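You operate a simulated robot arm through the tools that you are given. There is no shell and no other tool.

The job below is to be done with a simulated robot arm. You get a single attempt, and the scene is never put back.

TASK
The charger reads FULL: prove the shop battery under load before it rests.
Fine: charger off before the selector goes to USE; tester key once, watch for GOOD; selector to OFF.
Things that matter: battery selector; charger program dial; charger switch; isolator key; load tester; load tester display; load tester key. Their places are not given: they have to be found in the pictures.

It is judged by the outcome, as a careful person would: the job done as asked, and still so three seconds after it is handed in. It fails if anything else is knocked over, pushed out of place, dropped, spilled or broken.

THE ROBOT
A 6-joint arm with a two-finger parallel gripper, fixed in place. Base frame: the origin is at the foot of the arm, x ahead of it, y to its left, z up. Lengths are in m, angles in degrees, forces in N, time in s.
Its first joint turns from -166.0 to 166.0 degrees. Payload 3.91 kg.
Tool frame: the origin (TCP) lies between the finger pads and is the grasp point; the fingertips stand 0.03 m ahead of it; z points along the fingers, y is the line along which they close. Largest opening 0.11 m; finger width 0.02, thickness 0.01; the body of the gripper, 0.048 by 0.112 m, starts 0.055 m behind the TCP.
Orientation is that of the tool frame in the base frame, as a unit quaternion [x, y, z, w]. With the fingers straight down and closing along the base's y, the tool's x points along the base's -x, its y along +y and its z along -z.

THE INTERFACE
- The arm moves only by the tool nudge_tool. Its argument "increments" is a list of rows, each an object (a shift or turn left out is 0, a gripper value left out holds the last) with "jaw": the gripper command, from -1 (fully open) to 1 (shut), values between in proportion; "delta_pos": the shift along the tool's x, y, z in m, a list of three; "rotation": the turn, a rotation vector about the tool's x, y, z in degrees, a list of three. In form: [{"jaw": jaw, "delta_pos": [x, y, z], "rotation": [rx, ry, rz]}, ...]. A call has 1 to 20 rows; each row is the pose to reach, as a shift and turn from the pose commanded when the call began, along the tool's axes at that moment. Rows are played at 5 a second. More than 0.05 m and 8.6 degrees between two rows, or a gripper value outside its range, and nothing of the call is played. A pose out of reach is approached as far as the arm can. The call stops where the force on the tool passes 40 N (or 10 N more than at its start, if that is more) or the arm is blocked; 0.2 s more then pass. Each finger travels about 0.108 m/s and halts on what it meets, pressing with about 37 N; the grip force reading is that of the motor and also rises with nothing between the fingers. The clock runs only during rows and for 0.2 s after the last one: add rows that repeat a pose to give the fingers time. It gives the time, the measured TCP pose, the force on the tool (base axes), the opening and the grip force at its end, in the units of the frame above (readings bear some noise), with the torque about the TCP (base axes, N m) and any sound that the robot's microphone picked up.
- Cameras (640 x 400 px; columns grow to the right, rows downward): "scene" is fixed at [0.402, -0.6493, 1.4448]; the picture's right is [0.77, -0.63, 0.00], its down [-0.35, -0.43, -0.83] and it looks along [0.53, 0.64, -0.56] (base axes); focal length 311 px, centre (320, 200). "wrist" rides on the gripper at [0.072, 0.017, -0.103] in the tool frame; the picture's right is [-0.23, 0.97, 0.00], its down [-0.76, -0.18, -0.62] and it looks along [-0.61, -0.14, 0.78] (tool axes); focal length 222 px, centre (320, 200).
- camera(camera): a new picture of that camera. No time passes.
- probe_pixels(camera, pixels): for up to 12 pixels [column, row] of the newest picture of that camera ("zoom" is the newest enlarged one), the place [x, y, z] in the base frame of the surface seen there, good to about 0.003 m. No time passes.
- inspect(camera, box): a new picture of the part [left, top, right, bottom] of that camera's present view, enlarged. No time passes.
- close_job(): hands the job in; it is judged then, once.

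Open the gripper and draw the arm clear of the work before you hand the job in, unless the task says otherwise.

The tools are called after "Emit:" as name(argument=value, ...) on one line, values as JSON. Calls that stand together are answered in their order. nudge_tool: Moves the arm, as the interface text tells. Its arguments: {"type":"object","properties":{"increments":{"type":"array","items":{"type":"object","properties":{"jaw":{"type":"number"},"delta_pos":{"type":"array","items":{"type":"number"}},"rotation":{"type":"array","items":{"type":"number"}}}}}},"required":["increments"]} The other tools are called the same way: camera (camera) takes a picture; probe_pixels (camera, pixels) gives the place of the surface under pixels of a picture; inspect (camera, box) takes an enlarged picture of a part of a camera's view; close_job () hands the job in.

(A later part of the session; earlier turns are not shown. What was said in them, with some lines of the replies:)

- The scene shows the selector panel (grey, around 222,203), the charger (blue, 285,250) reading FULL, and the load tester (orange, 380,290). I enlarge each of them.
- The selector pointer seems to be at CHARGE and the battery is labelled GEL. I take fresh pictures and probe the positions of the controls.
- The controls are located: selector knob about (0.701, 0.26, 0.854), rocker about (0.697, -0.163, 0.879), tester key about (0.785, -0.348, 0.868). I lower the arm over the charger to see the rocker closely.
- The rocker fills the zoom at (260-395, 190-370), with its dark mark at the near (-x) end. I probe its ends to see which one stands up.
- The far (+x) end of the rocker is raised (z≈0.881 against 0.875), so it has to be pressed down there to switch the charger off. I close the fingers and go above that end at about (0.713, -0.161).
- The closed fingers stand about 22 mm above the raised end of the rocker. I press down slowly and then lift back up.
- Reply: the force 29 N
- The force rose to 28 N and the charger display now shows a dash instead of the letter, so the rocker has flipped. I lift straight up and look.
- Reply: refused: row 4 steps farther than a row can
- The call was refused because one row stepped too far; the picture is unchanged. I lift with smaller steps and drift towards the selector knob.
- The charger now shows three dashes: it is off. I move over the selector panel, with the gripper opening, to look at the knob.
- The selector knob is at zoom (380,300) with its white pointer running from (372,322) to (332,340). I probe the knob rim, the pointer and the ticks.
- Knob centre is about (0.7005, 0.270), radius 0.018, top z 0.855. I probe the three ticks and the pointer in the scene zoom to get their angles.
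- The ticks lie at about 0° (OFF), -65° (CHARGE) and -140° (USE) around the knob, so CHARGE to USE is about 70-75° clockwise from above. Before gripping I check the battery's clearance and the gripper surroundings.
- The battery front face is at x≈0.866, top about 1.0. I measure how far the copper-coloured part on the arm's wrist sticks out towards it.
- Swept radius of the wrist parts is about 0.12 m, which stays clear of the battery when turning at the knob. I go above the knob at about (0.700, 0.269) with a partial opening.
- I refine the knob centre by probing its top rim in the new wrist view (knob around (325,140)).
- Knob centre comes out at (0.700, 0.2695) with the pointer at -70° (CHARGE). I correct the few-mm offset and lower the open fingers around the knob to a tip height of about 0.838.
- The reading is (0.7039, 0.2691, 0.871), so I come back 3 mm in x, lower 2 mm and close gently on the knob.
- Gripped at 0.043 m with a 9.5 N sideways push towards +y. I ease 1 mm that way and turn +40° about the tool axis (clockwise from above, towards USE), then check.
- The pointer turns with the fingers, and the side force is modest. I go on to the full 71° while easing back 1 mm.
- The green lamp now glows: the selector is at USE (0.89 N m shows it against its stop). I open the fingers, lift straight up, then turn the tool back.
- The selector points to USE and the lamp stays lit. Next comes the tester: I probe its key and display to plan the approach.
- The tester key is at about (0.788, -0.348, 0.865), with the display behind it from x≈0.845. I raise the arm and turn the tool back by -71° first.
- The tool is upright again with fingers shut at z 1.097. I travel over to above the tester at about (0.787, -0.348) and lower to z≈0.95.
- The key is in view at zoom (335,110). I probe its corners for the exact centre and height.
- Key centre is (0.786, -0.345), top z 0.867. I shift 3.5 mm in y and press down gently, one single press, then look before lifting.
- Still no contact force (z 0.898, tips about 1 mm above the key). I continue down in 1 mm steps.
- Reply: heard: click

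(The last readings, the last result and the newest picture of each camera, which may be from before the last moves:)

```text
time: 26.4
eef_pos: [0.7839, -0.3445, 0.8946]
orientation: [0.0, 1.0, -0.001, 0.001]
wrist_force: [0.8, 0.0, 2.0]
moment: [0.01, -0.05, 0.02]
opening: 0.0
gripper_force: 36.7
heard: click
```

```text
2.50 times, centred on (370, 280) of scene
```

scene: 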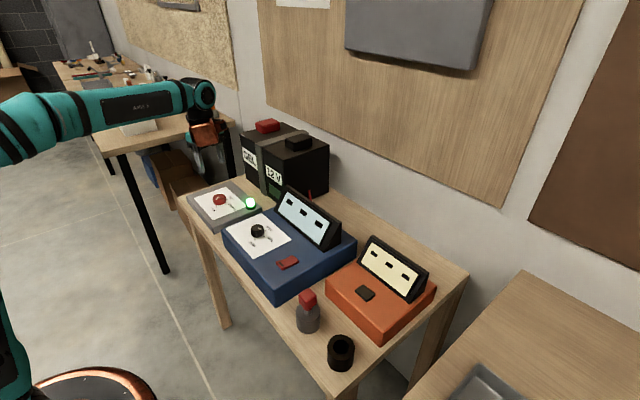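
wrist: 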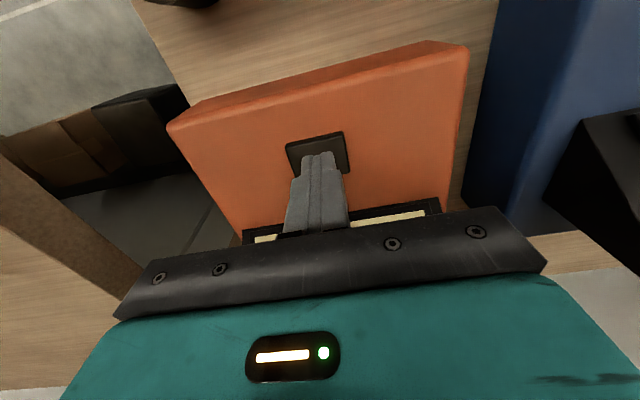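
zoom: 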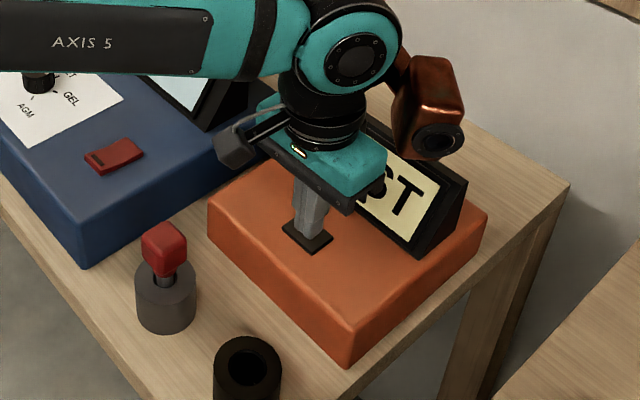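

A click was heard and the display reads "...ST" (TEST). I lift straight off the key and back away so the display can be seen.

Emit:
nudge_tool(increments=[{"delta_pos": [0, 0, -0.02]}, {"delta_pos": [0, 0, -0.06]}, {"delta_pos": [0, 0, -0.1]}, {"delta_pos": [0.02, 0, -0.14]}, {"delta_pos": [0.06, 0, -0.16]}, {"delta_pos": [0.1, 0, -0.16]}, {"delta_pos": [0.1, 0, -0.16]}])

Emit:
inspect(camera="scene", box=[290, 200, 450, 360])

Emit:
camera(camera="wrist")

```text
time: 28.0
eef_pos: [0.6856, -0.3449, 1.0542]
orientation: [0.0, 1.0, 0.0, 0.0]
wrist_force: [0.2, 0.3, 0.9]
moment: [-0.01, -0.01, 0.0]
opening: 0.0003
gripper_force: 36.8
```

```text
2.50 times, centred on (370, 280) of scene
```

zoom: 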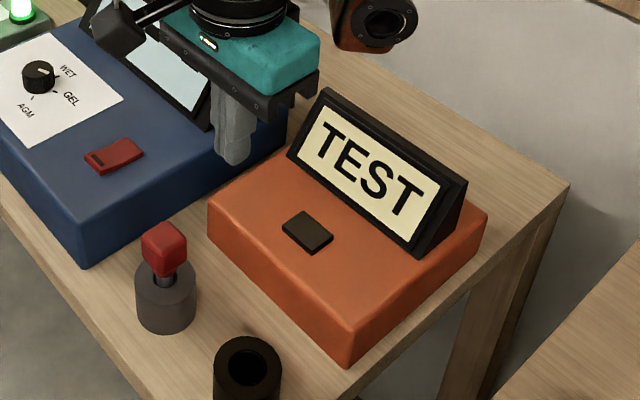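

```text
taken
```

wrist: 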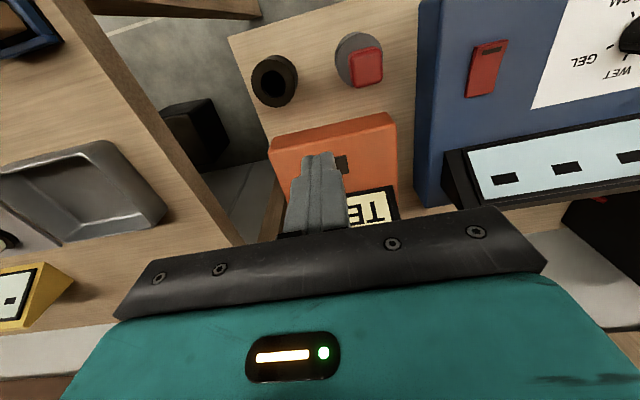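

The display reads TEST and the green lamp is still on. I move away at height towards the selector to let time pass and watch the display.

Emit:
nudge_tool(increments=[{"delta_pos": [0, 0.04, -0.02]}, {"delta_pos": [0, 0.085, -0.04]}, {"delta_pos": [0, 0.13, -0.04]}, {"delta_pos": [0, 0.175, -0.04]}, {"delta_pos": [0, 0.22, -0.04]}, {"delta_pos": [0, 0.265, -0.04]}, {"delta_pos": [0, 0.31, -0.04]}, {"delta_pos": [0, 0.355, -0.04]}, {"delta_pos": [0, 0.4, -0.04]}, {"delta_pos": [0, 0.4, -0.04]}])

Emit:
inspect(camera="scene", box=[200, 180, 450, 340])

```text
time: 30.2
eef_pos: [0.6868, 0.0565, 1.0932]
orientation: [0.0, 1.0, -0.001, 0.001]
wrist_force: [0.2, -0.2, 0.2]
moment: [0.03, 0.0, -0.04]
opening: 0.0002
gripper_force: 37.1
```

```text
2.50 times, centred on (325, 260) of scene
```

zoom: 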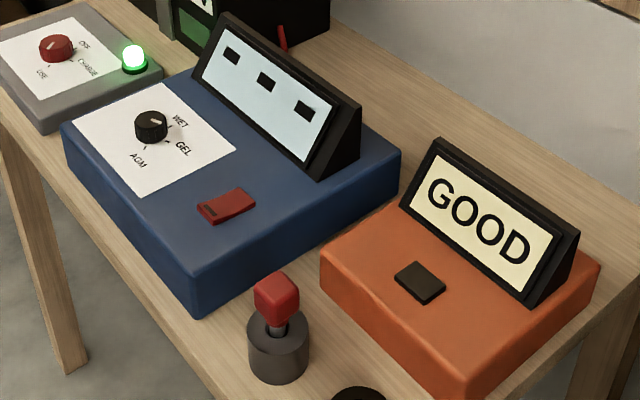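

The tester shows GOOD. Now the selector goes to OFF: I move above the knob with the gripper half open.

Emit:
nudge_tool(increments=[{"jaw": -0.3, "delta_pos": [-0.005, 0.045, 0]}, {"delta_pos": [-0.01, 0.09, 0]}, {"delta_pos": [-0.013, 0.135, 0]}, {"delta_pos": [-0.013, 0.18, 0]}, {"delta_pos": [-0.013, 0.213, 0.01]}, {"delta_pos": [-0.013, 0.213, 0.05]}, {"delta_pos": [-0.013, 0.213, 0.09]}, {"delta_pos": [-0.013, 0.213, 0.12]}, {"delta_pos": [-0.013, 0.213, 0.12]}])

Emit:
nudge_tool(increments=[{"rotation": [0, 0, 8]}, {"rotation": [0, 0, 16]}, {"rotation": [0, 0, 24]}, {"rotation": [0, 0, 32]}, {"rotation": [0, 0, 40]}, {"rotation": [0, 0, 48]}, {"rotation": [0, 0, 56]}, {"rotation": [0, 0, 64]}, {"rotation": [0, 0, 71]}, {"rotation": [0, 0, 71]}])

Emit:
camera(camera="wrist")

```text
time: 32.2
eef_pos: [0.6987, 0.2693, 0.9711]
orientation: [0.0, 1.0, -0.001, 0.001]
wrist_force: [-0.5, 0.0, -0.6]
moment: [-0.02, -0.01, 0.03]
opening: 0.0714
gripper_force: 0.1
```

```text
time: 34.4
eef_pos: [0.6993, 0.2693, 0.9722]
orientation: [0.582, 0.814, 0.0, 0.001]
wrist_force: [0.8, -0.9, 0.1]
moment: [-0.02, -0.02, 0.04]
opening: 0.0717
gripper_force: 0.0
```

```text
taken
```

wrist: 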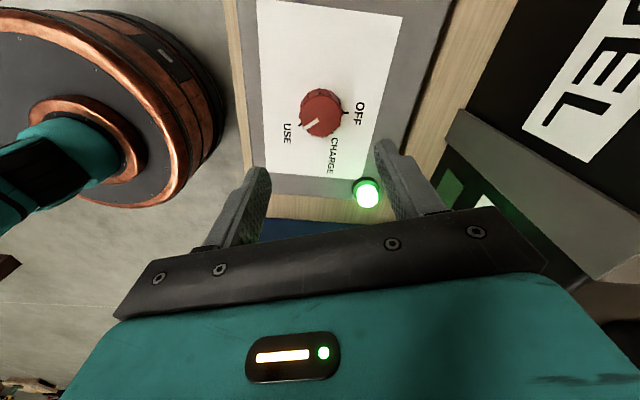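

The tool is centred at (0.699, 0.269) with the fingers at the same orientation in which they released the knob. I lower to z≈0.87.

Emit:
nudge_tool(increments=[{"delta_pos": [0, 0, 0.03]}, {"delta_pos": [0, 0, 0.06]}, {"delta_pos": [0, 0, 0.08]}, {"delta_pos": [0, 0, 0.09]}, {"delta_pos": [0, 0, 0.098]}, {"delta_pos": [0, 0, 0.098]}])

Emit:
camera(camera="wrist")

```text
time: 35.8
eef_pos: [0.6991, 0.2684, 0.875]
orientation: [0.581, 0.814, 0.0, 0.001]
wrist_force: [0.0, -0.4, -0.1]
moment: [0.01, -0.03, -0.03]
opening: 0.0715
gripper_force: 0.0
```

```text
taken
```

wrist: 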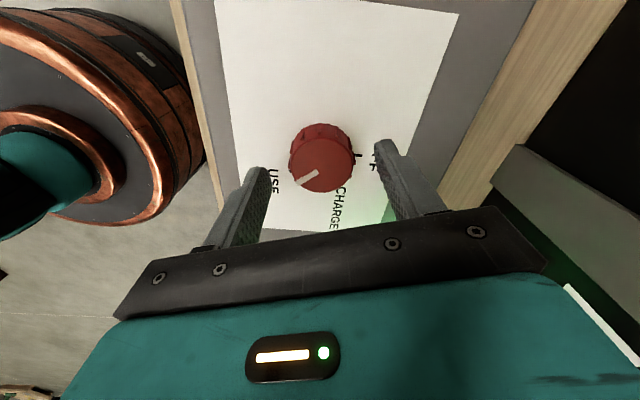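

The knob sits between the fingers at (322,160). I lower the last 7 mm and then close on it.

Emit:
nudge_tool(increments=[{"delta_pos": [0, 0, 0.004]}, {"delta_pos": [0, 0, 0.007]}, {"delta_pos": [0, 0, 0.007]}])

Emit:
nudge_tool(increments=[{"jaw": 0.3}, {"jaw": 0.5}, {"jaw": 0.7}, {"jaw": 0.7}])

Emit:
inspect(camera="scene", box=[170, 140, 298, 220])

```text
time: 36.6
eef_pos: [0.6992, 0.2687, 0.868]
orientation: [0.58, 0.814, 0.0, 0.001]
wrist_force: [0.6, -0.4, 0.9]
moment: [-0.01, 0.02, 0.05]
opening: 0.0714
gripper_force: 0.1
```

```text
time: 37.6
eef_pos: [0.6999, 0.2681, 0.8691]
orientation: [0.581, 0.814, 0.001, 0.001]
wrist_force: [18.8, 7.0, 2.9]
moment: [0.23, -0.66, -0.05]
opening: 0.0426
gripper_force: 44.4
```

```text
5.00 times, centred on (234, 180) of scene
```

zoom: 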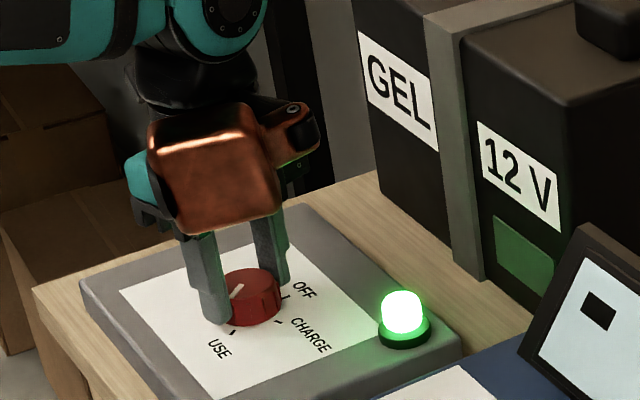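

Gripped with an 18.8 N push in +x, which is along the closing line. I ease 1.5 mm that way and turn -40° (counter-clockwise towards OFF).

Emit:
nudge_tool(increments=[{"delta_pos": [0, 0.0015, 0]}, {"delta_pos": [0, 0.0015, 0], "rotation": [0, 0, -8]}, {"delta_pos": [0, 0.0015, 0], "rotation": [0, 0, -16]}, {"delta_pos": [0, 0.0013, 0], "rotation": [0, 0, -24]}, {"delta_pos": [0, 0.001, 0], "rotation": [0, 0, -32]}, {"delta_pos": [0, 0.001, 0], "rotation": [0, 0, -40]}])

Emit:
inspect(camera="scene", box=[170, 140, 298, 220])

```text
time: 39.0
eef_pos: [0.7, 0.2696, 0.868]
orientation: [0.266, 0.964, 0.0, 0.001]
wrist_force: [12.9, 4.2, 2.9]
moment: [0.3, -0.45, -0.03]
opening: 0.0428
gripper_force: 45.0
```

```text
5.00 times, centred on (234, 180) of scene
```

zoom: 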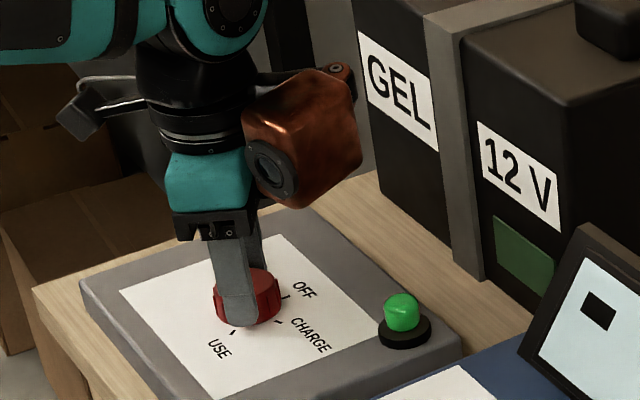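

The lamp has gone out and the knob follows with low forces. I continue another 56° (96° in total) and check again.

Emit:
nudge_tool(increments=[{"delta_pos": [0, 0, 0], "rotation": [0, 0, -8]}, {"rotation": [0, 0, -16]}, {"rotation": [0, 0, -24]}, {"rotation": [0, 0, -32]}, {"rotation": [0, 0, -40]}, {"rotation": [0, 0, -48]}, {"rotation": [0, 0, -56]}])

Emit:
inspect(camera="scene", box=[170, 140, 298, 220])

Emit:
camera(camera="wrist")

```text
time: 40.6
eef_pos: [0.6999, 0.2704, 0.8674]
orientation: [-0.219, 0.976, -0.001, 0.001]
wrist_force: [30.3, 22.8, 7.7]
moment: [0.91, -1.01, 0.0]
opening: 0.0428
gripper_force: 44.4
```

```text
5.00 times, centred on (234, 180) of scene
```

zoom: 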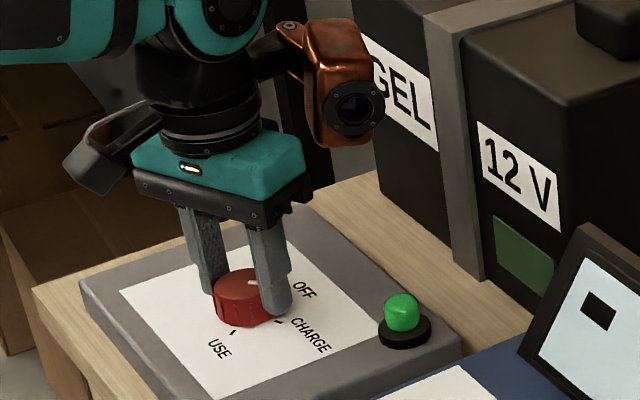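

```text
taken
```

wrist: 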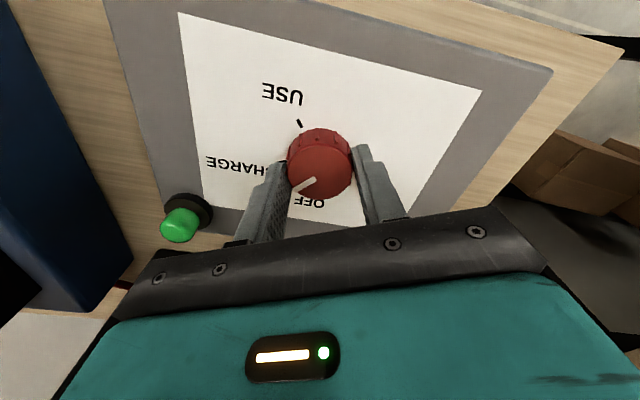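

Side force has grown to about 38 N, mostly towards +x,+y, because of a small eccentricity. I ease the tool in that direction without turning.

Emit:
nudge_tool(increments=[{"delta_pos": [-0.001, 0.0003, 0]}, {"delta_pos": [-0.002, 0.0006, 0]}, {"delta_pos": [-0.002, 0.0006, 0]}])

```text
time: 41.4
eef_pos: [0.7003, 0.2714, 0.8681]
orientation: [-0.217, 0.976, -0.001, -0.001]
wrist_force: [-3.8, 7.2, 6.7]
moment: [-0.06, 0.64, 0.01]
opening: 0.0424
gripper_force: 45.3
```

Force is down to about 8 N. I continue by -24° and recheck the force.

Emit:
nudge_tool(increments=[{"rotation": [0, 0, -8]}, {"rotation": [0, 0, -16]}, {"rotation": [0, 0, -24]}])

```text
time: 42.2
eef_pos: [0.6997, 0.272, 0.8666]
orientation: [-0.415, 0.91, -0.001, -0.001]
wrist_force: [-17.0, 6.0, -0.2]
moment: [-0.17, 0.77, -0.01]
opening: 0.0424
gripper_force: 44.9
```

Force is still modest (17 N). I ease slightly along it and turn the last 21° to reach about 141°.

Emit:
nudge_tool(increments=[{"delta_pos": [0.0004, 0.001, 0]}, {"delta_pos": [0.0004, 0.001, 0], "rotation": [0, 0, -7]}, {"delta_pos": [0.0004, 0.001, 0], "rotation": [0, 0, -14]}, {"delta_pos": [0.0004, 0.001, 0], "rotation": [0, 0, -21]}, {"delta_pos": [0.0004, 0.001, 0], "rotation": [0, 0, -21]}])

Emit:
inspect(camera="scene", box=[170, 140, 298, 220])

Emit:
camera(camera="wrist")

Emit:
inspect(camera="wrist", box=[240, 110, 400, 220])

```text
time: 43.4
eef_pos: [0.6997, 0.2704, 0.8681]
orientation: [-0.573, 0.819, -0.001, 0.0]
wrist_force: [-8.8, 5.5, 0.0]
moment: [0.26, 0.34, -0.75]
opening: 0.0423
gripper_force: 45.2
```

```text
5.00 times, centred on (234, 180) of scene
```

zoom: 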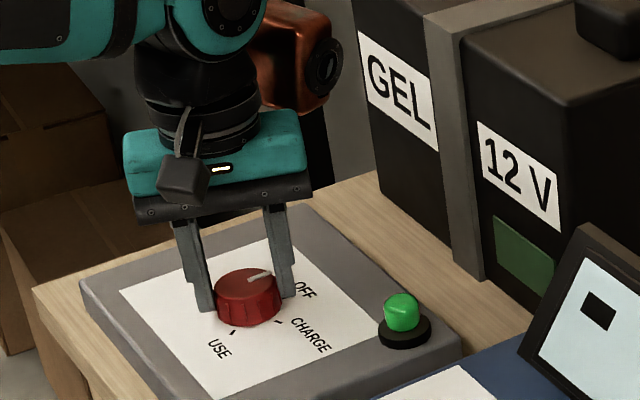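

```text
taken
```

wrist: 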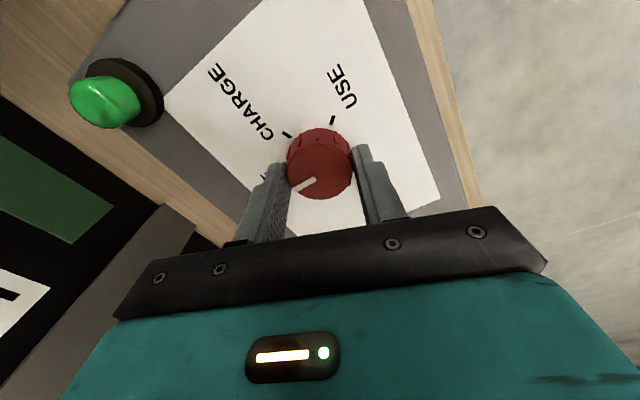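

```text
3.64 times, centred on (320, 165) of wrist
```

zoom: 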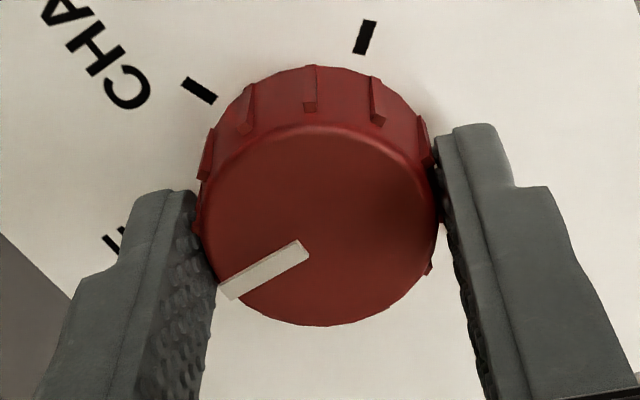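

The turning moment of -0.75 N m shows the knob against the OFF stop. I open the fingers, lift straight up and look at the pointer.

Emit:
nudge_tool(increments=[{"jaw": 0.0}, {"jaw": -0.3}, {"jaw": -0.3}, {"jaw": -0.3, "delta_pos": [0, 0, -0.02]}, {"delta_pos": [0, 0, -0.05]}, {"delta_pos": [0, 0, -0.09]}, {"delta_pos": [0, 0, -0.13]}, {"delta_pos": [0, 0, -0.17]}, {"delta_pos": [0, 0, -0.21]}, {"delta_pos": [0, 0, -0.21]}])

Emit:
inspect(camera="scene", box=[195, 180, 259, 220])

Emit:
inspect(camera="wrist", box=[200, 40, 440, 190])

Emit:
camera(camera="scene")

```text
time: 45.6
eef_pos: [0.6985, 0.2705, 1.0782]
orientation: [-0.573, 0.819, 0.0, 0.0]
wrist_force: [0.5, 0.6, 0.6]
moment: [-0.01, -0.01, 0.0]
opening: 0.0716
gripper_force: 0.0
```

```text
10.00 times, centred on (227, 200) of scene
```

zoom: 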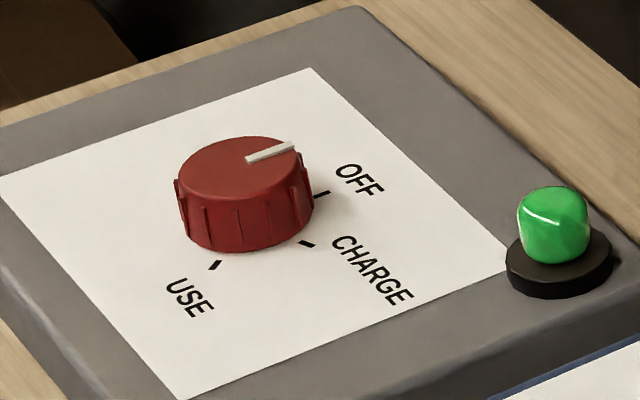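

```text
2.67 times, centred on (320, 115) of wrist
```

zoom: 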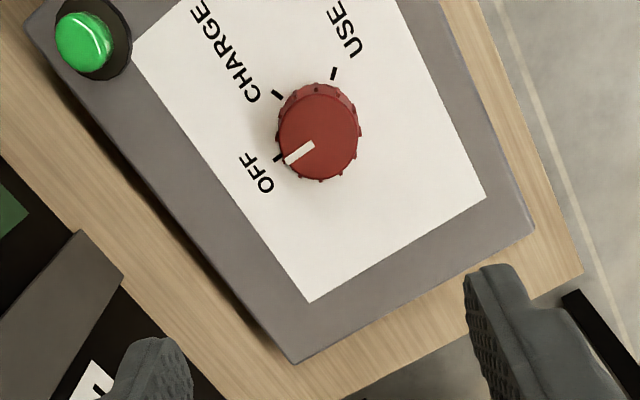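

```text
taken
```

scene: 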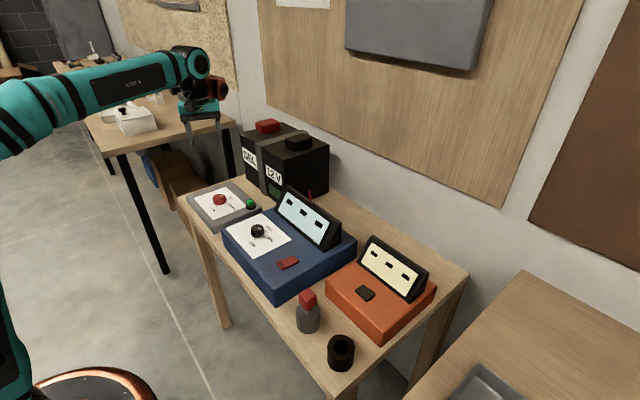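

The pointer seems to be at OFF, the lamp is out and nothing else has moved. I probe the pointer against the OFF tick to be sure.

Emit:
probe_pixels(camera="zoom", pixels=[[311, 145], [289, 159], [278, 157], [277, 94], [333, 74], [320, 140]])

Emit:
inspect(camera="scene", box=[220, 180, 450, 350])

```text
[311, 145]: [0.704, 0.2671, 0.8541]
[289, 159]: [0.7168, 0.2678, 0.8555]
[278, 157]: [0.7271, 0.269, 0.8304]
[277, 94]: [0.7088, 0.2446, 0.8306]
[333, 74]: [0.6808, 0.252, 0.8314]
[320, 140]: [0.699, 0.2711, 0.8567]
```

```text
2.35 times, centred on (335, 265) of scene
```

zoom: 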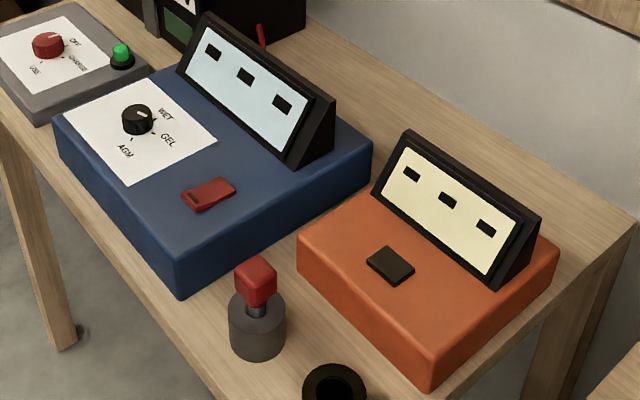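

The pointer lies along 0°, on the OFF tick; charger and tester show dashes. I turn the tool upright, open fully and draw the arm up and back.

Emit:
nudge_tool(increments=[{"jaw": -1, "delta_pos": [0, 0, -0.02], "rotation": [0, 0, 8]}, {"delta_pos": [0, 0, -0.05], "rotation": [0, 0, 16]}, {"delta_pos": [0, 0, -0.08], "rotation": [0, 0, 24]}, {"delta_pos": [0, 0, -0.1], "rotation": [0, 0, 32]}, {"delta_pos": [0, 0, -0.1], "rotation": [0, 0, 40]}, {"delta_pos": [0, 0, -0.1], "rotation": [0, 0, 48]}, {"delta_pos": [0, 0, -0.1], "rotation": [0, 0, 56]}, {"delta_pos": [0, 0, -0.1], "rotation": [0, 0, 64]}, {"delta_pos": [0, 0, -0.1], "rotation": [0, 0, 70]}, {"delta_pos": [0, 0, -0.1], "rotation": [0, 0, 70]}])

Emit:
nudge_tool(increments=[{"delta_pos": [0.04, 0, 0]}, {"delta_pos": [0.08, 0, 0]}, {"delta_pos": [0.12, 0, 0]}, {"delta_pos": [0.16, 0, 0]}, {"delta_pos": [0.16, 0, 0]}])

Emit:
camera(camera="scene")

Emit:
inspect(camera="scene", box=[180, 110, 420, 380])

```text
time: 47.8
eef_pos: [0.7004, 0.2721, 1.1789]
orientation: [0.001, 1.0, 0.0, 0.0]
wrist_force: [0.1, -0.4, 0.3]
moment: [-0.01, 0.0, -0.01]
opening: 0.1098
gripper_force: 0.0
```

```text
time: 49.0
eef_pos: [0.5422, 0.2695, 1.1769]
orientation: [0.0, 1.0, -0.001, 0.0]
wrist_force: [-0.5, 0.5, 0.5]
moment: [0.02, -0.01, 0.0]
opening: 0.1097
gripper_force: 0.1
```

```text
taken
```

scene: 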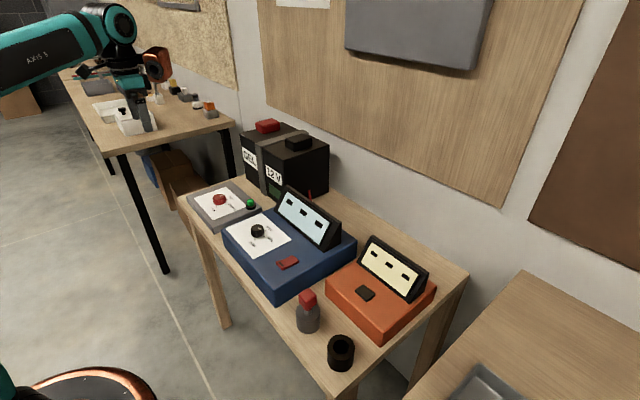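

```text
1.48 times, centred on (300, 245) of scene
```

zoom: 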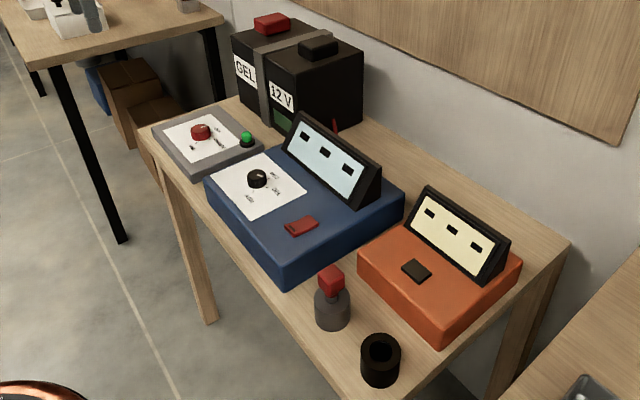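

Charger off, GOOD seen after a single key press, selector at OFF. Everything else is in place, and the arm is clear with the gripper open, so I hand the job in.

Emit:
close_job()

```text
The job is handed in.
```

The shop battery passed its load test: the tester showed GOOD, and the battery is now resting with the selector at OFF.

1. **Charger:** I switched it off at the rocker first, and its display went from FULL to dashes.
2. **Selector to USE:** I turned it only after the charger was off, and the green lamp lit.
3. **Tester:** I pressed the key once. It clicked and showed TEST, then GOOD.
4. **Selector to OFF:** the pointer sits on the OFF tick and the lamp is out. On the way from USE it passed through CHARGE, with the charger already off.

I left the charger program dial and the isolator key alone, and the last pictures show nothing else moved. The gripper is open and the arm is clear of the bench. I have handed the job in but have not seen the verdict.
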